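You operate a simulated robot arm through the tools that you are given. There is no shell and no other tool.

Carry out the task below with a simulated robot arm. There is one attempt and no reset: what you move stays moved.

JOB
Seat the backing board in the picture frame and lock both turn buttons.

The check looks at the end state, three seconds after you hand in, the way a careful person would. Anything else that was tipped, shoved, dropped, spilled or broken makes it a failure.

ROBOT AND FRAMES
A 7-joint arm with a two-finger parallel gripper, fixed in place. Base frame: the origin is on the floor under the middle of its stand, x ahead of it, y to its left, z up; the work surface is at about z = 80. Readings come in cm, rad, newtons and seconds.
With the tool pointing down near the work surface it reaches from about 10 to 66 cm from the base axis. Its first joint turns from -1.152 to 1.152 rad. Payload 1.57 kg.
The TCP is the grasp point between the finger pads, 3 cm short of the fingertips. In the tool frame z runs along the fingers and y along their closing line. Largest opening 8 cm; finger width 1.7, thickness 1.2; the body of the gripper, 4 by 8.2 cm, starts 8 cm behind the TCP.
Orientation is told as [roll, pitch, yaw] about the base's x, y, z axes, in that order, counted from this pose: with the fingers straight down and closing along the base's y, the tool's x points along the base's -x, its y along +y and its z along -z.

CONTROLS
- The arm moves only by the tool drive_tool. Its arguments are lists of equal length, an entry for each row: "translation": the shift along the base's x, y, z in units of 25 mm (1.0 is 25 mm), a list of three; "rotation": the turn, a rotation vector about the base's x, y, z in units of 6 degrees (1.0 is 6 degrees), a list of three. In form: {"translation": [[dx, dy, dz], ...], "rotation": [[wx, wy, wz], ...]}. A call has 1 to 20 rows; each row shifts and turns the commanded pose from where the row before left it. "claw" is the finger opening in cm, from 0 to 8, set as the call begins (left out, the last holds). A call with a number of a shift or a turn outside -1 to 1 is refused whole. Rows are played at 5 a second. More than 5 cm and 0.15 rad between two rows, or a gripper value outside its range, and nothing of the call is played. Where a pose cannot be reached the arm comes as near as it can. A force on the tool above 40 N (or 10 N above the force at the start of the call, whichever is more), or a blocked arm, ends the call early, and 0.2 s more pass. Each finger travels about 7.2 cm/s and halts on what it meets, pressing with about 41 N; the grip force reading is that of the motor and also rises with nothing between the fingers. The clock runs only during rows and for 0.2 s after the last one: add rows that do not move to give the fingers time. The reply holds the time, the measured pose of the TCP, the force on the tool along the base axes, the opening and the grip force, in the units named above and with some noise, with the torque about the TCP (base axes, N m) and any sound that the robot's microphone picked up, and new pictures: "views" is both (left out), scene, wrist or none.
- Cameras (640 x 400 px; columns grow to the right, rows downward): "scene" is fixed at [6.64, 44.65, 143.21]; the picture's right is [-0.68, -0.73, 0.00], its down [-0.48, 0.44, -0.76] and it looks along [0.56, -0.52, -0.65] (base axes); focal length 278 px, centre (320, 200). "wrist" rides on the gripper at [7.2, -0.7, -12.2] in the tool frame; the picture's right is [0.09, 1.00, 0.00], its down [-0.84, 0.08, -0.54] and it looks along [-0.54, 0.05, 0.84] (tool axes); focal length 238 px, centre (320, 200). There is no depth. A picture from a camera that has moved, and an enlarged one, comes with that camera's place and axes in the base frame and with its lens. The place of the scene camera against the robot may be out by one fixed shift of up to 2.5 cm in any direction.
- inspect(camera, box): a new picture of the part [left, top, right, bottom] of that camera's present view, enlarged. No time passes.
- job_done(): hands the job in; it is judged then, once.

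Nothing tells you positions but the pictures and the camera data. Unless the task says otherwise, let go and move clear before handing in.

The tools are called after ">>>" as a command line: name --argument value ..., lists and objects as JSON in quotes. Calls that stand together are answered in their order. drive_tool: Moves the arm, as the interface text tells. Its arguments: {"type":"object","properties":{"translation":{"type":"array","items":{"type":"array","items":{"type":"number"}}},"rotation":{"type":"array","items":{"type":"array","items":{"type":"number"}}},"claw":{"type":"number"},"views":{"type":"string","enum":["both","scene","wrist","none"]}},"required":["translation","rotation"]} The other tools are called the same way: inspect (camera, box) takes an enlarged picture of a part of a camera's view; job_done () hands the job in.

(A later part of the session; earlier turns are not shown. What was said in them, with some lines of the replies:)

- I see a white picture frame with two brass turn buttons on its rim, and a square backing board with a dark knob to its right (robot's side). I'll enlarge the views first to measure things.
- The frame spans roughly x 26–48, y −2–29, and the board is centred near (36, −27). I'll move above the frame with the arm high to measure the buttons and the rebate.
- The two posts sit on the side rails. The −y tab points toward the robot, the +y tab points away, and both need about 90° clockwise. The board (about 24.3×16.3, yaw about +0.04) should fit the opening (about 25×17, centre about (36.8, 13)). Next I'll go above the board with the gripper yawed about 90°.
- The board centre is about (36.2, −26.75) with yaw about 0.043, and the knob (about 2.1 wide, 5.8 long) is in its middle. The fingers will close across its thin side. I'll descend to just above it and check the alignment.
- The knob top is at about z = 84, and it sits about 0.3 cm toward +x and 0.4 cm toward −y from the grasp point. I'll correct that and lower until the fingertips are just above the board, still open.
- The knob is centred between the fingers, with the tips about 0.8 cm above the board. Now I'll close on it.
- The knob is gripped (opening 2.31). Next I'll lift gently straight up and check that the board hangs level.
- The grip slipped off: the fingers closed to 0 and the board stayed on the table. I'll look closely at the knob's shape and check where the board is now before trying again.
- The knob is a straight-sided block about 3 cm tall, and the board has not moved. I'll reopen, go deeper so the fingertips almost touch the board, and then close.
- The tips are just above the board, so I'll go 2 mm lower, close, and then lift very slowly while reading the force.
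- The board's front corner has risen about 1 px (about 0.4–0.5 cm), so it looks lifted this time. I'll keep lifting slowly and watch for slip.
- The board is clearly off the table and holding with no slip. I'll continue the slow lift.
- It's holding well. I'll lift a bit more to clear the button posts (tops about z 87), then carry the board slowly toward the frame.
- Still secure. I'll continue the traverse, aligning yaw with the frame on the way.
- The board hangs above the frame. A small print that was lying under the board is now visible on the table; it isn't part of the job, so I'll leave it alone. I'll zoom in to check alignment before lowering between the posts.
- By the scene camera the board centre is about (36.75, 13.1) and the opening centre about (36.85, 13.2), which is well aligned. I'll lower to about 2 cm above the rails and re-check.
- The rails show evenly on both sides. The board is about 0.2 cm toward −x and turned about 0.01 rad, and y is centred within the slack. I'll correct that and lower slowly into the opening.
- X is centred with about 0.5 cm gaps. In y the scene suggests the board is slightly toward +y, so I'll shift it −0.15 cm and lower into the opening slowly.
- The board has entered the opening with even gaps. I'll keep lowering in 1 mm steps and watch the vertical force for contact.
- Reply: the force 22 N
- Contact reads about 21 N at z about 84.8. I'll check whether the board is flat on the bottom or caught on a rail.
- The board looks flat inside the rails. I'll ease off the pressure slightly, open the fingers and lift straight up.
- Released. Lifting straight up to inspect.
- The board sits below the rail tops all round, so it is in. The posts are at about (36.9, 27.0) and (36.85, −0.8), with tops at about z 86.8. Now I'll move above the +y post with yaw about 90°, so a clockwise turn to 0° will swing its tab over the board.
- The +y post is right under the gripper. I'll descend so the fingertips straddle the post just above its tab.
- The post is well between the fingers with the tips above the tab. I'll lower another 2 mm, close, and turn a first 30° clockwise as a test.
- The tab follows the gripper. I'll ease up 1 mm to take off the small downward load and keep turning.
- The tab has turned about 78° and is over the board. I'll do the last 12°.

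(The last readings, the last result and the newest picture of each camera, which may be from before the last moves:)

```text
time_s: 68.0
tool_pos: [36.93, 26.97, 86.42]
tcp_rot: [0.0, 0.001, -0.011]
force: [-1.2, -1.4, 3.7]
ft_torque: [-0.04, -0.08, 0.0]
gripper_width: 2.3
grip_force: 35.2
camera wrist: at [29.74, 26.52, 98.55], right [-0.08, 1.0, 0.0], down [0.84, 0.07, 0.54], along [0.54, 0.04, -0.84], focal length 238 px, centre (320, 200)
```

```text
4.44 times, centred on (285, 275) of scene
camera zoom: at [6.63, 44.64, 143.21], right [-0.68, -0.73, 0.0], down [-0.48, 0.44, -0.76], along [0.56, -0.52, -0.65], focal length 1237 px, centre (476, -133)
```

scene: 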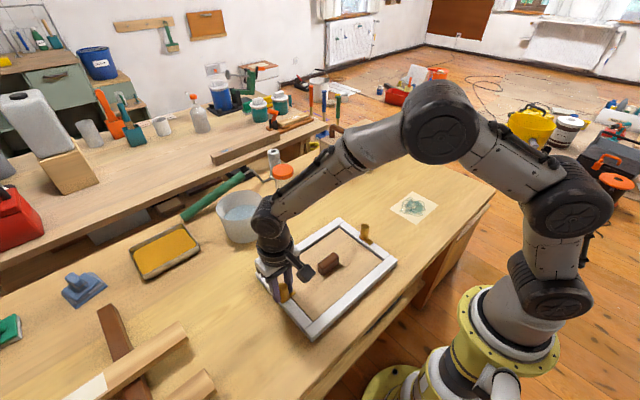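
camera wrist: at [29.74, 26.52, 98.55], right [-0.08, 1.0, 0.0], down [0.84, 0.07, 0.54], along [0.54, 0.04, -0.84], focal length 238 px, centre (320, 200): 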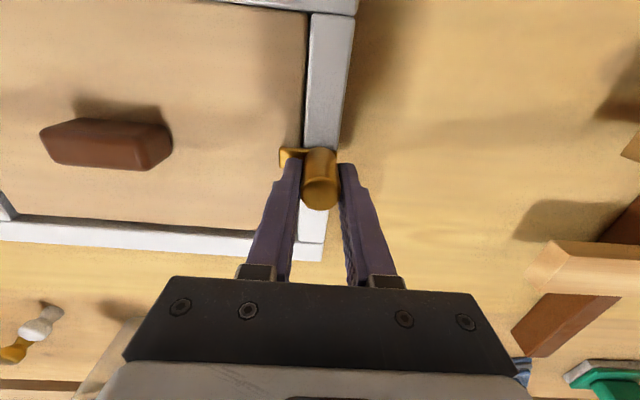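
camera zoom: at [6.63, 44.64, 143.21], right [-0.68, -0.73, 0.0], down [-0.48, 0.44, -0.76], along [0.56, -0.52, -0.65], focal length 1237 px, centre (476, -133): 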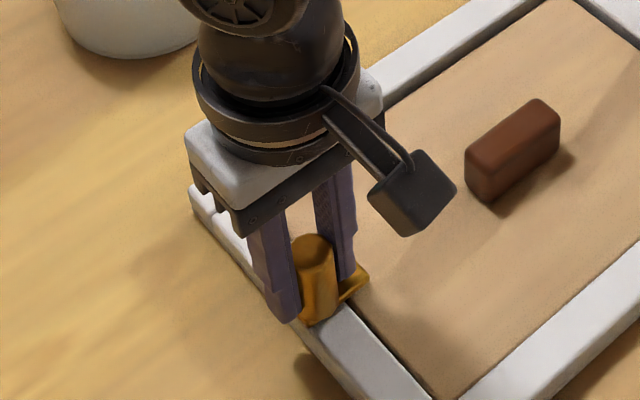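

The +y tab now points straight inward over the board. I'll release and lift.

>>> drive_tool --translation '[[0, 0, 0], [0, 0, 0], [0, 0, 0], [0, 0, 0], [0, 0, 0.2], [0, 0, 0.4], [0, 0, 0.6], [0, 0, 0.7], [0, 0, 0.7], [0, 0, 0.7], [0, 0, 0.7], [0, 0, 0.4], [0, 0, 0]]' --rotation '[[0, 0, 0], [0, 0, 0], [0, 0, 0], [0, 0, 0], [0, 0, 0], [0, 0, 0], [0, 0, 0], [0, 0, 0], [0, 0, 0], [0, 0, 0], [0, 0, 0], [0, 0, 0], [0, 0, 0]]' --claw 5

>>> inspect --camera "wrist" --box '[160, 0, 440, 200]'

>>> inspect --camera "scene" --box '[240, 230, 350, 340]'

```text
time_s: 70.8
tool_pos: [37.03, 27.03, 97.44]
tcp_rot: [0.001, 0.0, -0.009]
force: [0.4, 0.4, 0.2]
ft_torque: [0.02, 0.02, -0.01]
gripper_width: 5.0
grip_force: 0.0
camera wrist: at [29.71, 26.52, 109.62], right [-0.08, 1.0, 0.0], down [0.84, 0.07, 0.54], along [0.54, 0.04, -0.84], focal length 238 px, centre (320, 200)
```

scene: 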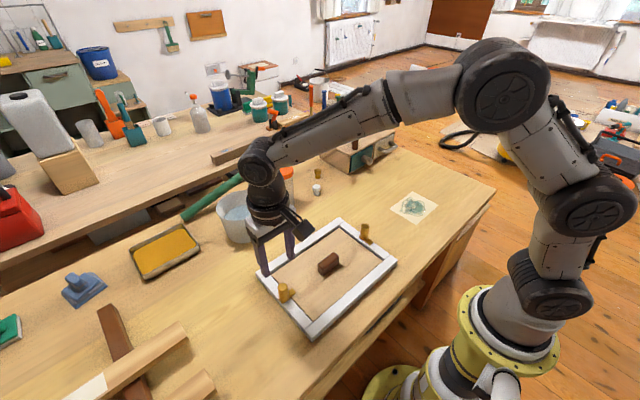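
wrist: 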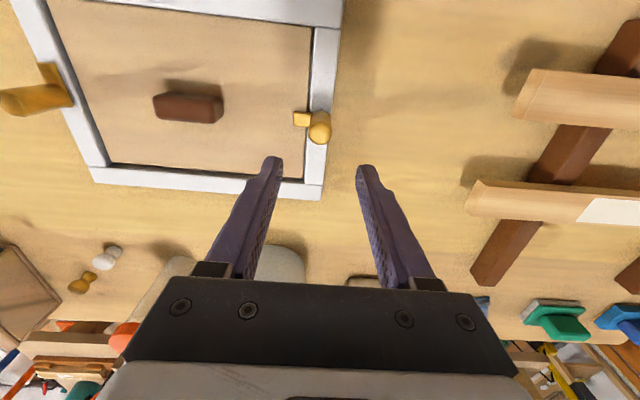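

```text
2.00 times, centred on (300, 100) of wrist
camera zoom: at [29.71, 26.52, 109.62], right [-0.08, 1.0, 0.0], down [0.84, 0.07, 0.54], along [0.54, 0.04, -0.84], focal length 477 px, centre (360, 400)
```

zoom: 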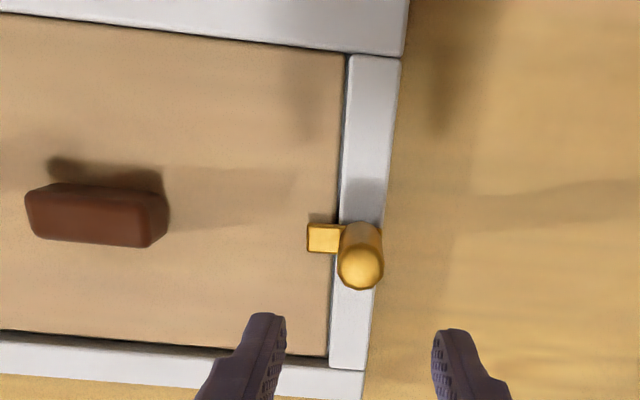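

```text
3.64 times, centred on (295, 285) of scene
camera zoom: at [6.64, 44.65, 143.21], right [-0.68, -0.73, 0.0], down [-0.48, 0.44, -0.76], along [0.56, -0.52, -0.65], focal length 1012 px, centre (411, -109)
```

zoom: 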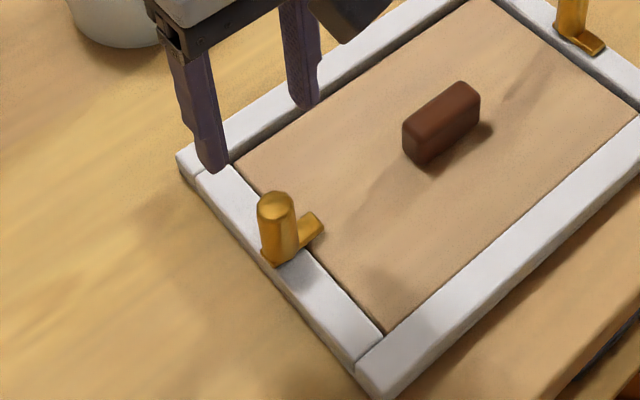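

The +y button is locked over the board. Next is the −y post at about (36.85, −0.8), with the gripper turned back to yaw about 90°.

>>> drive_tool --translation '[[-0.004, -0.4, 0], [-0.004, -0.7, 0], [-0.004, -0.75, 0], [-0.004, -0.75, 0], [-0.004, -0.75, 0], [-0.004, -0.75, 0], [-0.004, -0.75, 0], [-0.004, -0.75, 0], [-0.004, -0.75, 0], [-0.004, -0.75, 0], [-0.004, -0.75, 0], [-0.004, -0.75, 0], [-0.004, -0.75, 0], [-0.004, -0.75, 0], [-0.004, -0.7, 0], [0, -0.33, 0], [0, 0, 0], [0, 0, 0]]' --rotation '[[0, 0, 0.9375], [0, 0, 0.9375], [0, 0, 0.9375], [0, 0, 0.9375], [0, 0, 0.9375], [0, 0, 0.9375], [0, 0, 0.9375], [0, 0, 0.9375], [0, 0, 0.9375], [0, 0, 0.9375], [0, 0, 0.9375], [0, 0, 0.9375], [0, 0, 0.9375], [0, 0, 0.9375], [0, 0, 0.9375], [0, 0, 0.9375], [0, 0, 0], [0, 0, 0]]'

>>> inspect --camera "wrist" --box '[220, 20, 420, 200]'

```text
time_s: 74.6
tool_pos: [36.94, -0.8, 97.57]
tcp_rot: [0.002, -0.001, 1.561]
force: [-0.2, -0.3, 0.0]
ft_torque: [-0.01, -0.02, 0.0]
gripper_width: 5.0
grip_force: 0.0
camera wrist: at [37.43, -7.98, 109.68], right [-1.0, -0.08, 0.0], down [-0.07, 0.84, 0.54], along [-0.04, 0.54, -0.84], focal length 238 px, centre (320, 200)
```

scene: 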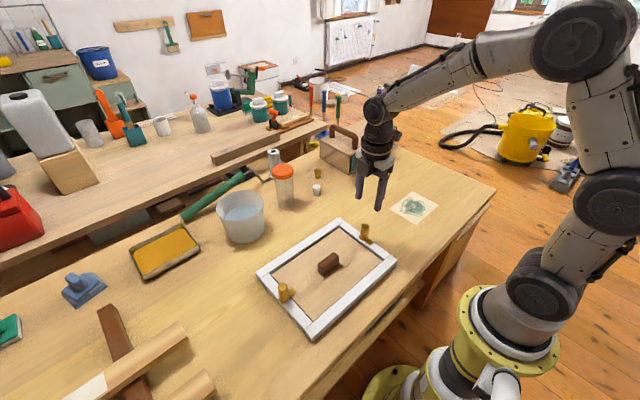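
wrist: 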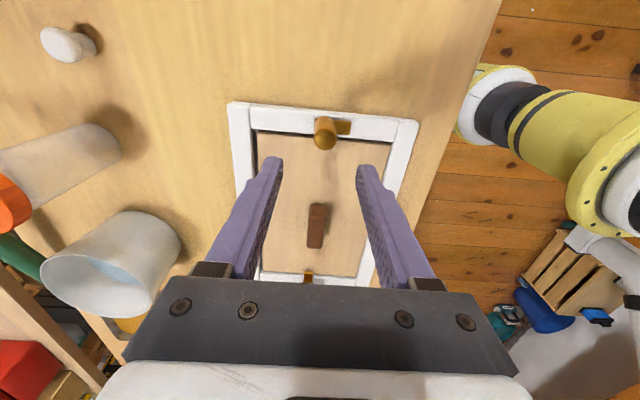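

```text
2.22 times, centred on (320, 110) of wrist
camera zoom: at [37.43, -7.98, 109.68], right [-1.0, -0.08, 0.0], down [-0.07, 0.84, 0.54], along [-0.04, 0.54, -0.84], focal length 530 px, centre (320, 400)
```

zoom: 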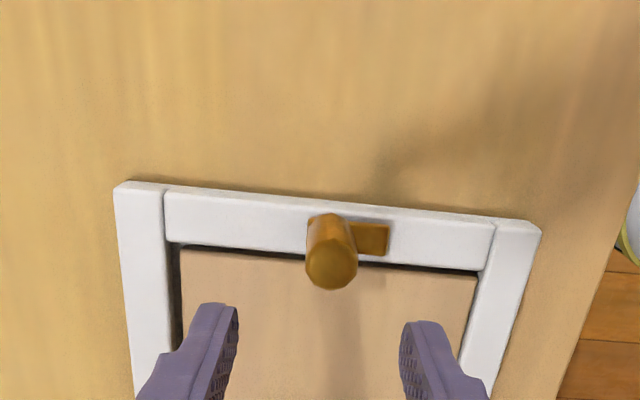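

By this closer view the −y post is at about (36.3, −0.4), so the frame has turned about 1° from the first button's torque. I'll shift accordingly, lower part way and re-measure.

>>> drive_tool --translation '[[-0.12, 0.08, -0.3], [-0.12, 0.08, -0.5], [0, 0, -0.6], [0, 0, -0.6], [0, 0, -0.4], [0, 0, -0.2], [0, 0, 0], [0, 0, 0]]' --rotation '[[0, 0, 0], [0, 0, 0], [0, 0, 0], [0, 0, 0], [0, 0, 0], [0, 0, 0], [0, 0, 0], [0, 0, 0]]'

>>> inspect --camera "wrist" --box '[220, 40, 420, 220]'

```text
time_s: 76.4
tool_pos: [36.18, -0.41, 90.94]
tcp_rot: [0.001, 0.0, 1.559]
force: [0.4, 0.0, 0.4]
ft_torque: [-0.04, -0.04, -0.06]
gripper_width: 4.99
grip_force: 0.1
camera wrist: at [36.74, -7.61, 103.11], right [-1.0, -0.08, 0.0], down [-0.07, 0.84, 0.54], along [-0.04, 0.54, -0.84], focal length 238 px, centre (320, 200)
```

scene: 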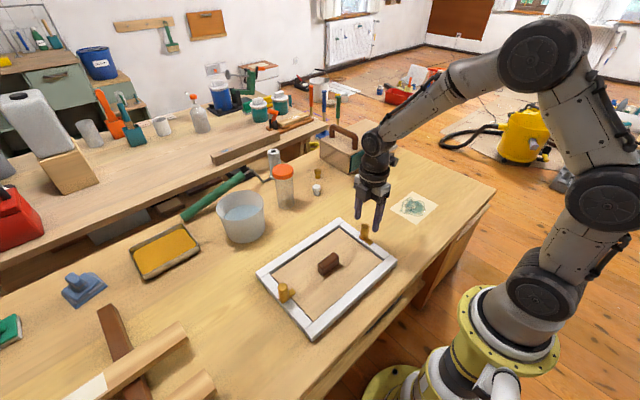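
wrist: 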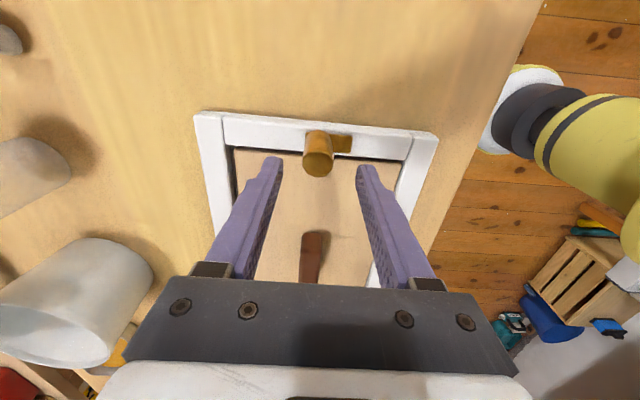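

```text
2.22 times, centred on (320, 130) of wrist
camera zoom: at [36.74, -7.61, 103.11], right [-1.0, -0.08, 0.0], down [-0.07, 0.84, 0.54], along [-0.04, 0.54, -0.84], focal length 530 px, centre (320, 356)
```

zoom: 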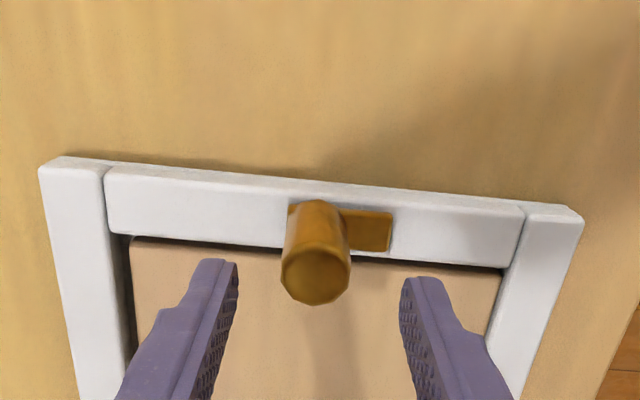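

The post is now nearly centred. I'll make a small +x correction and descend, staying slightly higher than last time so the tips don't press on the tab.

>>> drive_tool --translation '[[0.06, 0.03, 0], [0, 0, -0.4], [0, 0, -0.4], [0, 0, -0.4], [0, 0, -0.3], [0, 0, -0.18], [0, 0, 0], [0, 0, 0]]' --rotation '[[0, 0, 0], [0, 0, 0], [0, 0, 0], [0, 0, 0], [0, 0, 0], [0, 0, 0], [0, 0, 0], [0, 0, 0]]'

>>> inspect --camera "wrist" --box '[220, 60, 420, 240]'

>>> inspect --camera "scene" --box '[310, 170, 410, 270]'

```text
time_s: 78.2
tool_pos: [36.41, -0.33, 86.77]
tcp_rot: [0.0, 0.0, 1.563]
force: [-0.6, 0.0, 0.4]
ft_torque: [0.03, -0.04, -0.03]
gripper_width: 5.0
grip_force: 0.1
camera wrist: at [36.95, -7.47, 98.93], right [-1.0, -0.08, 0.0], down [-0.07, 0.84, 0.54], along [-0.04, 0.54, -0.84], focal length 238 px, centre (320, 200)
```

scene: 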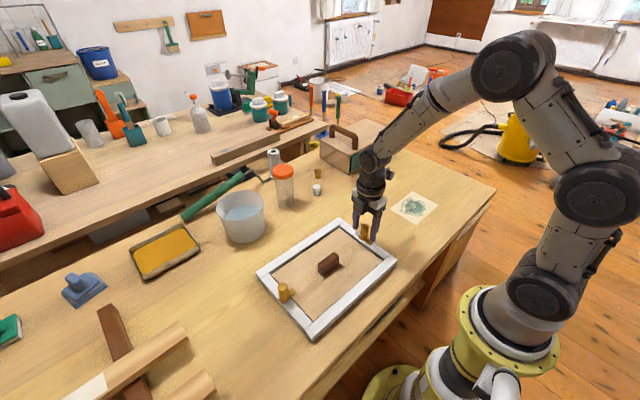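
wrist: 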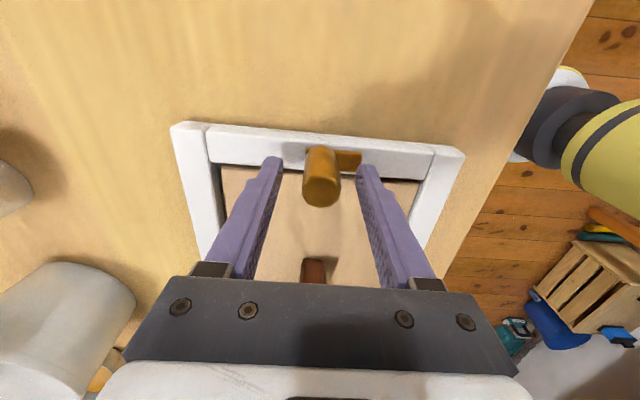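

```text
2.22 times, centred on (320, 150) of wrist
camera zoom: at [36.95, -7.47, 98.93], right [-1.0, -0.08, 0.0], down [-0.07, 0.84, 0.54], along [-0.04, 0.54, -0.84], focal length 530 px, centre (320, 311)
```

zoom: 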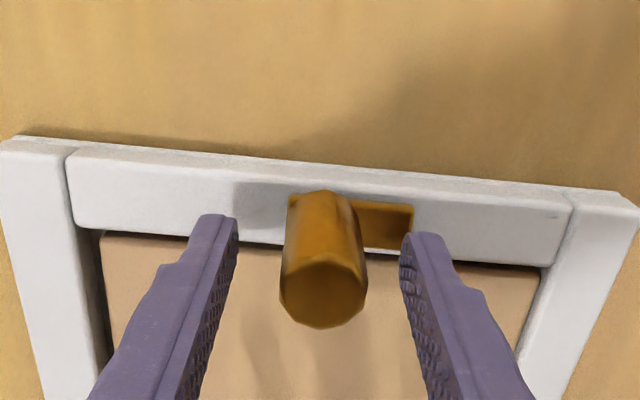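

```text
4.00 times, centred on (360, 220) of scene
camera zoom: at [6.64, 44.65, 143.21], right [-0.68, -0.73, 0.0], down [-0.48, 0.44, -0.76], along [0.56, -0.52, -0.65], focal length 1113 px, centre (160, 120)
```

zoom: 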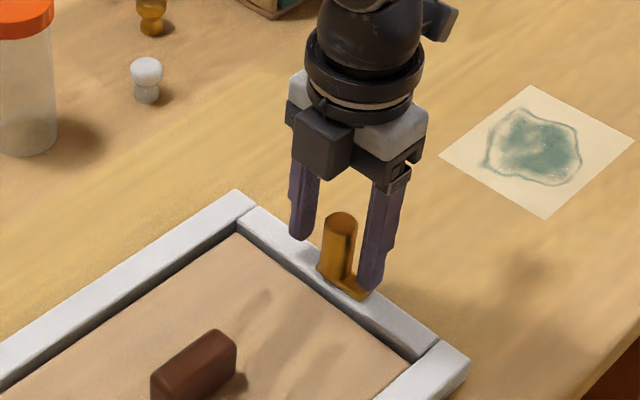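

The post is centred. I'll close, then turn 30° clockwise and check.

>>> drive_tool --translation '[[0, 0, 0], [0, 0, 0], [0, 0, 0], [0, 0, 0], [0, 0, 0], [0, 0, 0]]' --rotation '[[0, 0, 0], [0, 0, 0], [0, 0, 0], [0, 0, 0], [0, 0, 0], [0, 0, 0]]' --claw 0 --views "none"

>>> drive_tool --translation '[[0, 0, 0], [0, 0, 0], [0, 0, 0], [0, 0, 0], [0, 0, 0], [0, 0, 0], [0, 0, 0], [0, 0, 0], [0, 0, 0], [0, 0, 0], [0, 0, 0]]' --rotation '[[0, 0, -0.5], [0, 0, -0.5], [0, 0, -0.5], [0, 0, -0.5], [0, 0, -0.5], [0, 0, -0.5], [0, 0, -0.5], [0, 0, -0.5], [0, 0, -0.5], [0, 0, -0.5], [0, 0, 0]]'

>>> inspect --camera "wrist" --box '[180, 40, 460, 260]'

```text
time_s: 79.6
tool_pos: [36.3, -0.27, 86.72]
tcp_rot: [0.0, 0.001, 1.562]
force: [-2.5, -0.5, 0.2]
ft_torque: [0.01, 0.0, 0.03]
gripper_width: 2.27
grip_force: 35.8
```

```text
time_s: 82.0
tool_pos: [36.31, -0.33, 86.82]
tcp_rot: [0.0, -0.002, 1.034]
force: [-0.4, -1.9, 0.6]
ft_torque: [-0.02, 0.01, 0.02]
gripper_width: 2.24
grip_force: 35.0
camera wrist: at [33.25, -6.84, 98.93], right [-0.9, 0.43, 0.0], down [0.36, 0.76, 0.54], along [0.23, 0.49, -0.84], focal length 238 px, centre (320, 200)
```

scene: 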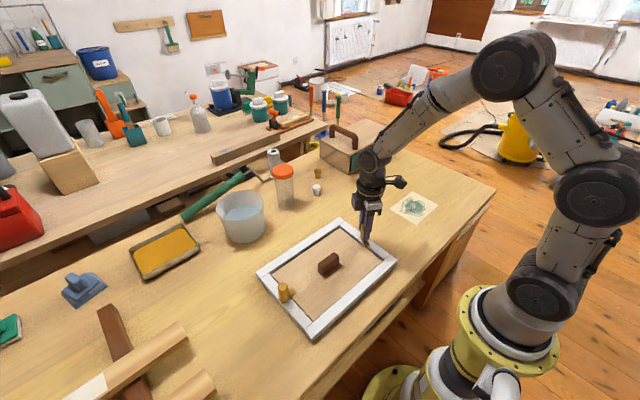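
wrist: 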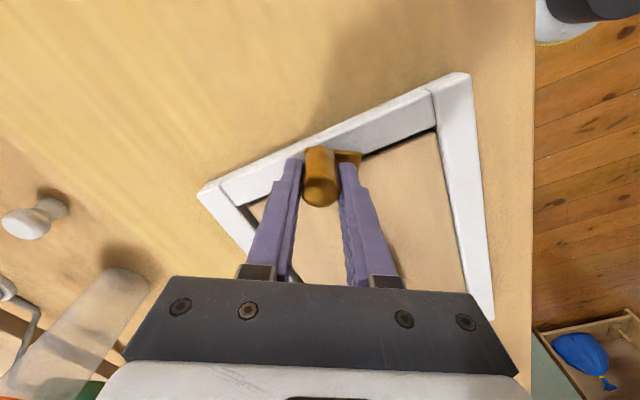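

```text
1.82 times, centred on (320, 150) of wrist
camera zoom: at [33.25, -6.84, 98.93], right [-0.9, 0.43, 0.0], down [0.36, 0.76, 0.54], along [0.23, 0.49, -0.84], focal length 433 px, centre (320, 291)
```

zoom: 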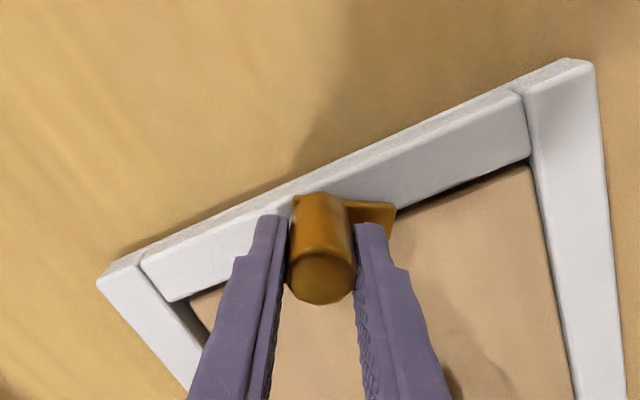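

It's turning cleanly with little side force. I'll continue with the remaining 60°.

>>> drive_tool --translation '[[0, 0, 0], [0, 0, 0], [0, 0, 0], [0, 0, 0], [0, 0, 0], [0, 0, 0], [0, 0, 0], [0, 0, 0], [0, 0, 0], [0, 0, 0], [0, 0, 0], [0, 0, 0], [0, 0, 0], [0, 0, 0], [0, 0, 0], [0, 0, 0], [0, 0, 0], [0, 0, 0], [0, 0, 0]]' --rotation '[[0, 0, -0.5], [0, 0, -0.5], [0, 0, -0.5], [0, 0, -0.5], [0, 0, -0.5], [0, 0, -0.5], [0, 0, -0.5], [0, 0, -0.5], [0, 0, -0.5], [0, 0, -0.5], [0, 0, -0.5], [0, 0, -0.5], [0, 0, -0.5], [0, 0, -0.5], [0, 0, -0.5], [0, 0, -0.5], [0, 0, -0.5], [0, 0, -0.5], [0, 0, 0]]'

>>> inspect --camera "wrist" --box '[180, 40, 460, 260]'

```text
time_s: 86.0
tool_pos: [36.29, -0.34, 86.86]
tcp_rot: [-0.001, -0.001, 0.093]
force: [-2.2, -5.3, 17.1]
ft_torque: [-0.05, -0.22, -0.01]
gripper_width: 2.25
grip_force: 35.5
camera wrist: at [29.24, -1.72, 98.91], right [-0.18, 0.98, 0.0], down [0.83, 0.15, 0.54], along [0.53, 0.1, -0.84], focal length 238 px, centre (320, 200)
```

scene: 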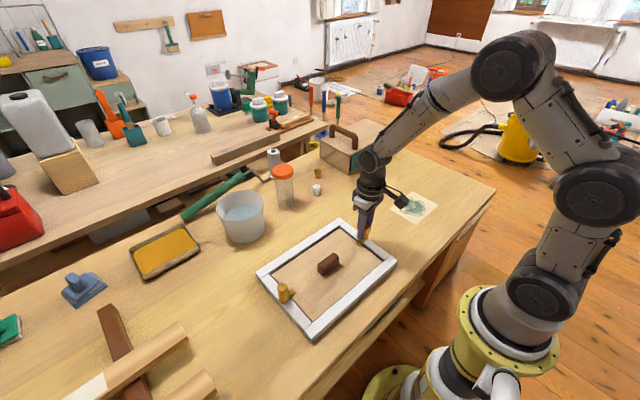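
wrist: 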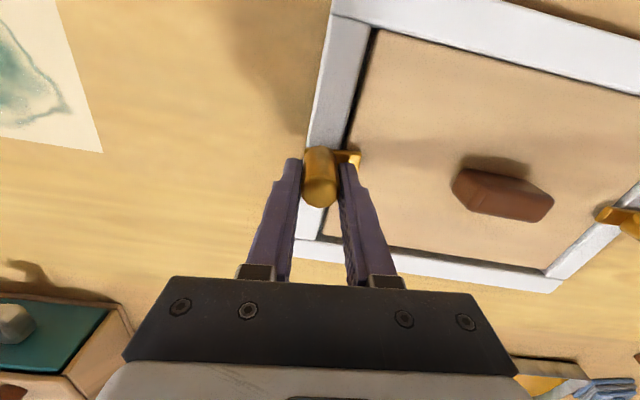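

```text
1.82 times, centred on (320, 150) of wrist
camera zoom: at [29.24, -1.72, 98.91], right [-0.18, 0.98, 0.0], down [0.83, 0.15, 0.54], along [0.53, 0.1, -0.84], focal length 433 px, centre (320, 291)
```

zoom: 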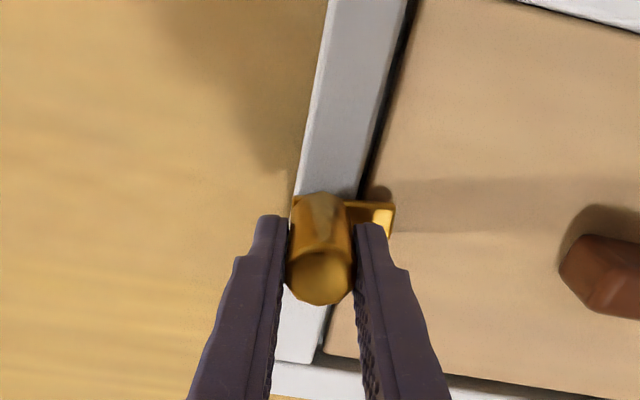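

There is a 17 N upward force on the tool. I'll look closely at the tab and board edge before the last few degrees.

>>> inspect --camera "scene" --box '[330, 205, 400, 275]'

>>> inspect --camera "wrist" --box '[280, 120, 380, 220]'

>>> inspect --camera "scene" --box '[240, 205, 410, 345]'

>>> drive_tool --translation '[[0, 0, 0]]' --rotation '[[0, 0, 0]]' --views "none"

```text
5.71 times, centred on (365, 240) of scene
camera zoom: at [6.61, 44.64, 143.22], right [-0.68, -0.73, 0.0], down [-0.48, 0.44, -0.76], along [0.56, -0.52, -0.65], focal length 1590 px, centre (63, -29)
```

zoom: 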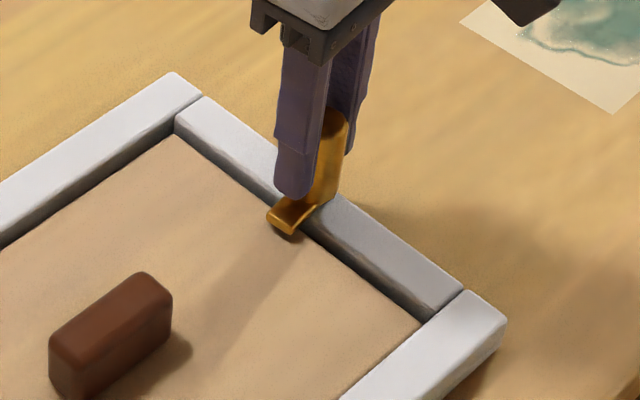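

```text
4.00 times, centred on (330, 170) of wrist
camera zoom: at [29.24, -1.72, 98.91], right [-0.18, 0.98, 0.0], down [0.83, 0.15, 0.54], along [0.53, 0.1, -0.84], focal length 953 px, centre (280, 320)
```

zoom: 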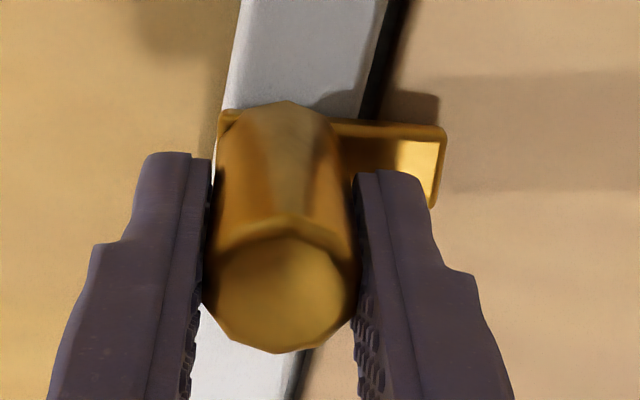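

```text
2.86 times, centred on (325, 275) of scene
camera zoom: at [6.61, 44.64, 143.22], right [-0.68, -0.73, 0.0], down [-0.48, 0.44, -0.76], along [0.56, -0.52, -0.65], focal length 795 px, centre (306, -14)
```

zoom: 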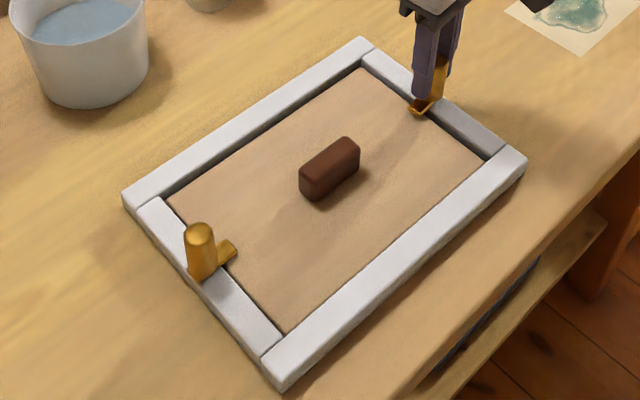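

```text
time_s: 86.4
tool_pos: [36.27, -0.38, 86.77]
tcp_rot: [-0.001, -0.001, 0.094]
force: [-2.7, -4.5, 17.7]
ft_torque: [-0.07, 0.21, 0.02]
gripper_width: 2.28
grip_force: 35.3
```

The tab is swinging in correctly. The upward force looks like the arm pressing down about 1 mm through the post, so I'll relieve that and finish the last 6°.

>>> drive_tool --translation '[[0, 0, 0.03], [0, 0, 0], [0, 0, 0], [0, 0, 0], [0, 0, 0]]' --rotation '[[0, 0, 0], [0, 0, -0.5], [0, 0, -0.5], [0, 0, 0], [0, 0, 0]]'

>>> inspect --camera "wrist" --box '[180, 40, 460, 260]'

>>> inspect --camera "scene" --box '[330, 205, 400, 275]'

```text
time_s: 87.6
tool_pos: [36.25, -0.28, 86.87]
tcp_rot: [0.0, 0.002, -0.011]
force: [0.5, 0.1, -0.1]
ft_torque: [0.03, -0.45, -0.03]
gripper_width: 2.25
grip_force: 34.9
camera wrist: at [29.11, -0.91, 98.92], right [-0.08, 1.0, 0.0], down [0.84, 0.07, 0.54], along [0.54, 0.04, -0.84], focal length 238 px, centre (320, 200)
```

scene: 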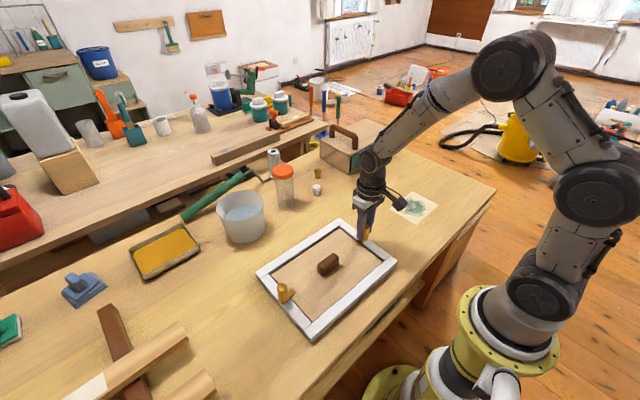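
wrist: 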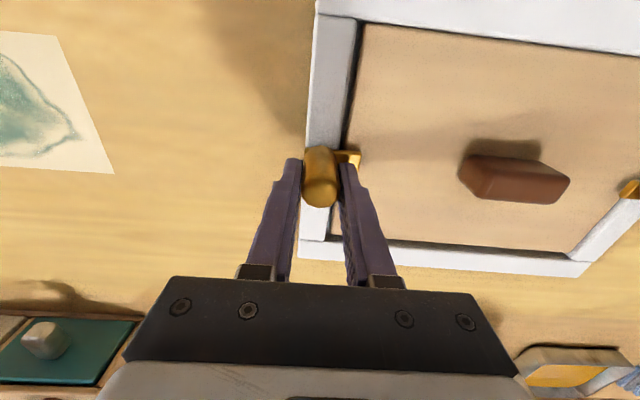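

```text
1.82 times, centred on (320, 150) of wrist
camera zoom: at [29.11, -0.91, 98.92], right [-0.08, 1.0, 0.0], down [0.84, 0.07, 0.54], along [0.54, 0.04, -0.84], focal length 433 px, centre (320, 291)
```

zoom: 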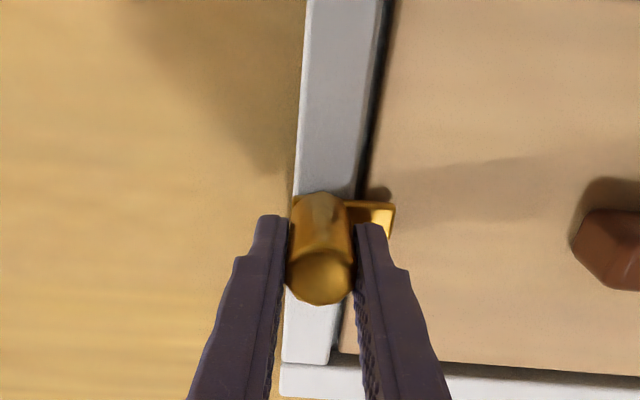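

```text
5.71 times, centred on (365, 240) of scene
camera zoom: at [6.64, 44.65, 143.21], right [-0.68, -0.73, 0.0], down [-0.48, 0.44, -0.76], along [0.56, -0.52, -0.65], focal length 1590 px, centre (63, -29)
```

zoom: 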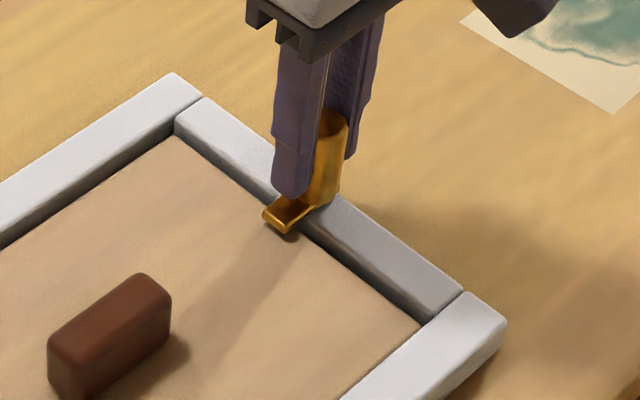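

The force is back to about zero and the −y tab points straight in over the board. I'll release, lift clear and inspect.

>>> drive_tool --translation '[[0, 0, 0], [0, 0, 0], [0, 0, 0], [0, 0, 0], [0, 0, 0.2], [0, 0, 0.4], [0, 0, 0.6], [0, 0, 0.7], [0, 0, 0.7], [0, 0, 0.7], [0, 0, 0.7], [0, 0, 0.7], [0, 0, 0.7], [0, 0, 0.5], [0, 0, 0]]' --rotation '[[0, 0, 0], [0, 0, 0], [0, 0, 0], [0, 0, 0], [0, 0, 0], [0, 0, 0], [0, 0, 0], [0, 0, 0], [0, 0, 0], [0, 0, 0], [0, 0, 0], [0, 0, 0], [0, 0, 0], [0, 0, 0], [0, 0, 0]]' --claw 5

>>> inspect --camera "wrist" --box '[230, 0, 640, 220]'

>>> inspect --camera "scene" --box '[240, 205, 410, 345]'

>>> inspect --camera "scene" --box '[330, 205, 400, 275]'

>>> inspect --camera "scene" --box '[255, 260, 325, 330]'

```text
time_s: 90.8
tool_pos: [36.38, -0.31, 101.57]
tcp_rot: [0.0, 0.0, -0.012]
force: [0.2, -0.3, -0.9]
ft_torque: [0.03, -0.02, 0.03]
gripper_width: 5.01
grip_force: 0.1
camera wrist: at [29.13, -0.92, 113.73], right [-0.08, 1.0, 0.0], down [0.84, 0.07, 0.54], along [0.54, 0.04, -0.84], focal length 238 px, centre (320, 200)
```

scene: 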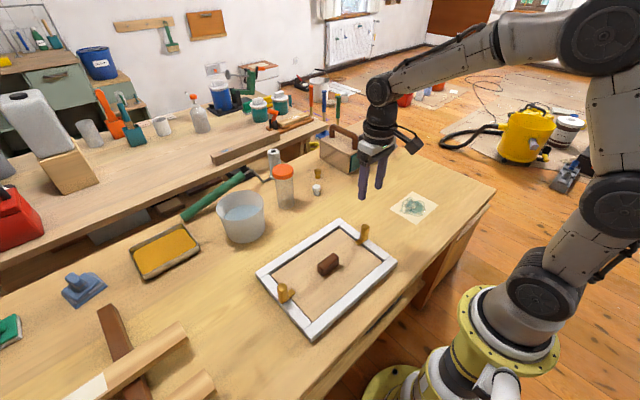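
wrist: 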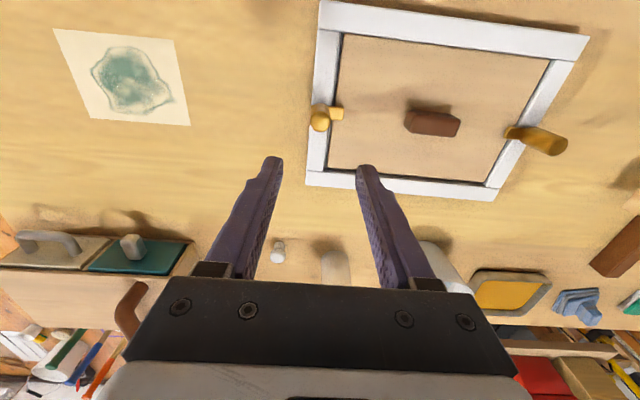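

```text
1.56 times, centred on (435, 110) of wrist
camera zoom: at [29.13, -0.92, 113.73], right [-0.08, 1.0, 0.0], down [0.84, 0.07, 0.54], along [0.54, 0.04, -0.84], focal length 372 px, centre (140, 340)
```

zoom: 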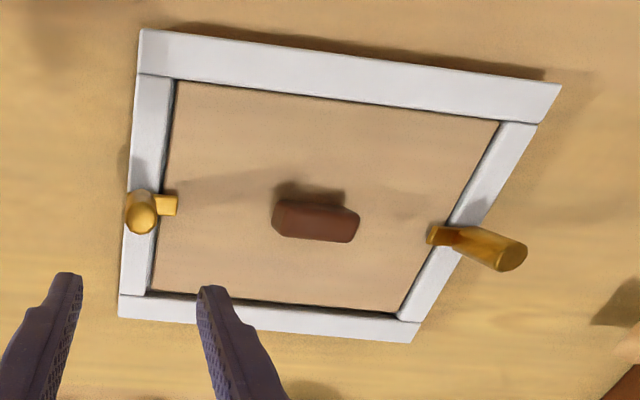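

```text
2.86 times, centred on (325, 275) of scene
camera zoom: at [6.64, 44.65, 143.21], right [-0.68, -0.73, 0.0], down [-0.48, 0.44, -0.76], along [0.56, -0.52, -0.65], focal length 795 px, centre (306, -14)
```

zoom: 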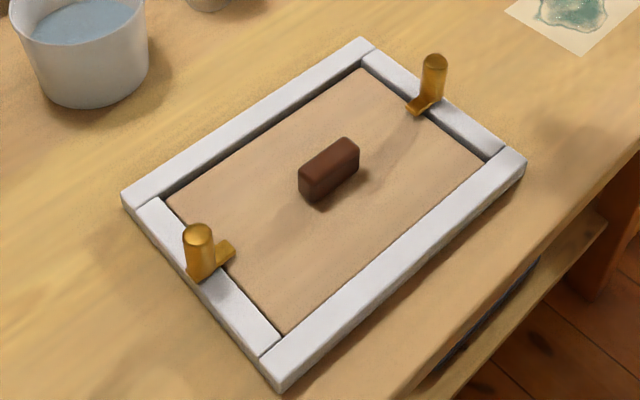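

```text
5.71 times, centred on (365, 240) of scene
camera zoom: at [6.64, 44.65, 143.21], right [-0.68, -0.73, 0.0], down [-0.48, 0.44, -0.76], along [0.56, -0.52, -0.65], focal length 1590 px, centre (63, -29)
```

zoom: 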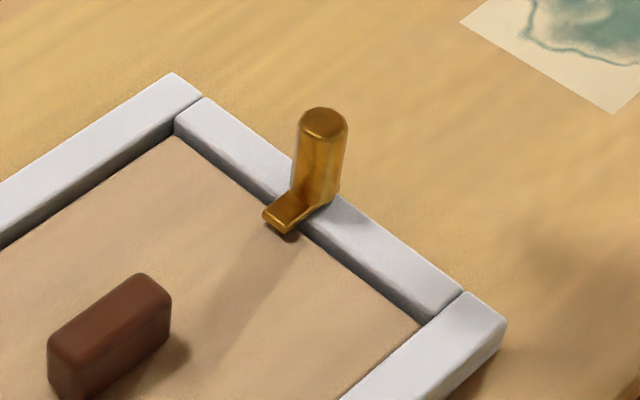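

```text
5.71 times, centred on (290, 295) of scene
camera zoom: at [6.64, 44.65, 143.21], right [-0.68, -0.73, 0.0], down [-0.48, 0.44, -0.76], along [0.56, -0.52, -0.65], focal length 1590 px, centre (491, -343)
```

zoom: 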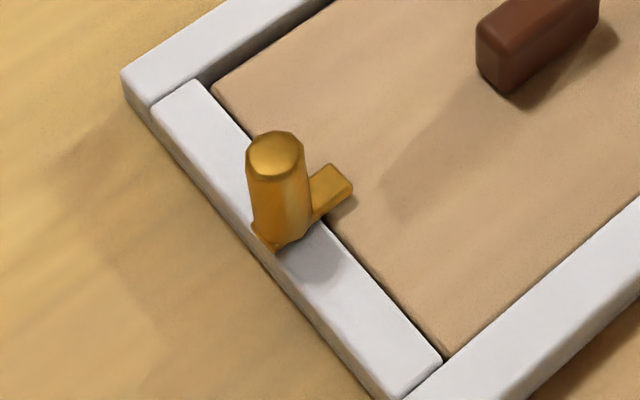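

Both tabs point inward over the board, and the board sits evenly below the rails with nothing else disturbed. I'll raise the arm a little more, take one last look, then hand in.

>>> drive_tool --translation '[[0, 0, 0.4], [0, 0, 0.7], [0, 0, 0.7], [0, 0, 0.7], [0, 0, 0.7], [0, 0, 0.4], [0, 0, 0], [0, 0, 0]]' --rotation '[[0, 0, 0], [0, 0, 0], [0, 0, 0], [0, 0, 0], [0, 0, 0], [0, 0, 0], [0, 0, 0], [0, 0, 0]]'

>>> inspect --camera "wrist" --box '[230, 0, 600, 220]'

```text
time_s: 92.6
tool_pos: [36.33, -0.33, 110.63]
tcp_rot: [0.001, 0.0, -0.011]
force: [-0.4, -0.4, -0.3]
ft_torque: [0.01, -0.03, -0.01]
gripper_width: 4.98
grip_force: 0.0
camera wrist: at [29.1, -0.96, 122.74], right [-0.08, 1.0, 0.0], down [0.84, 0.07, 0.54], along [0.54, 0.04, -0.84], focal length 238 px, centre (320, 200)
```

scene: 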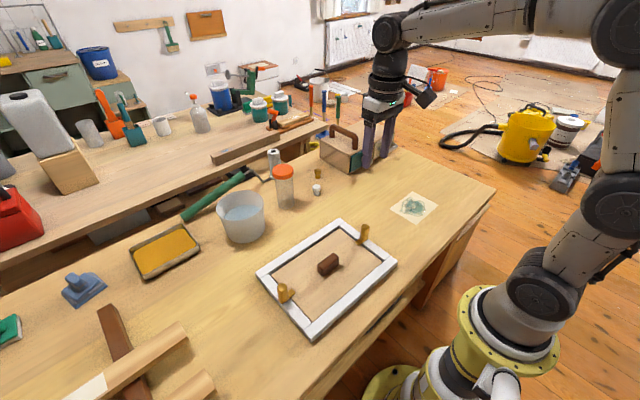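
wrist: 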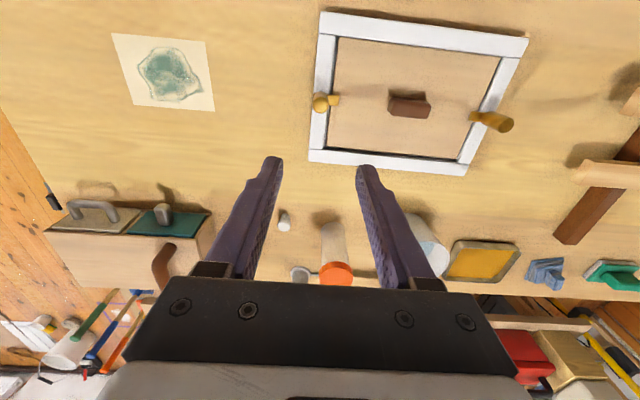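

```text
1.73 times, centred on (415, 110) of wrist
camera zoom: at [29.1, -0.96, 122.74], right [-0.08, 1.0, 0.0], down [0.84, 0.07, 0.54], along [0.54, 0.04, -0.84], focal length 412 px, centre (156, 356)
```

zoom: 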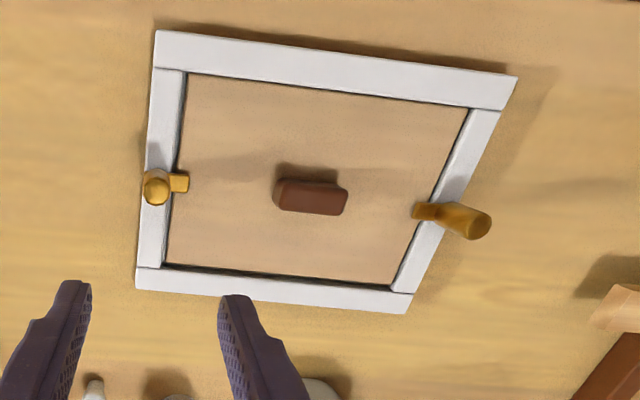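

The board is seated in the frame, both turn buttons are turned over it, the arm is clear, and the rest of the bench is untouched. Handing in.

>>> job_done

```text
The job is handed in.
```

The backing board is seated in the frame, and both turn buttons are turned about 90° so their tabs sit over the board. The gripper is open and clear above the bench. The job is handed in, but no verdict has come back yet.

- **First grip slipped:** my first attempt to lift the board slid off the knob, and the board stayed where it was. A deeper grip and a slow lift worked.
- **Frame shifted slightly:** while I was working on it, the frame turned about 1° and its centre moved roughly half a centimetre.
- **Board off-centre:** the board lies against the rail nearest the robot and slightly toward the +y end. By my estimate the −y tab overlaps it by about 0.8 cm and the +y tab by more.
- **Print on the table:** a small print was lying under the board. It wasn't part of the job, so I left it where it was.
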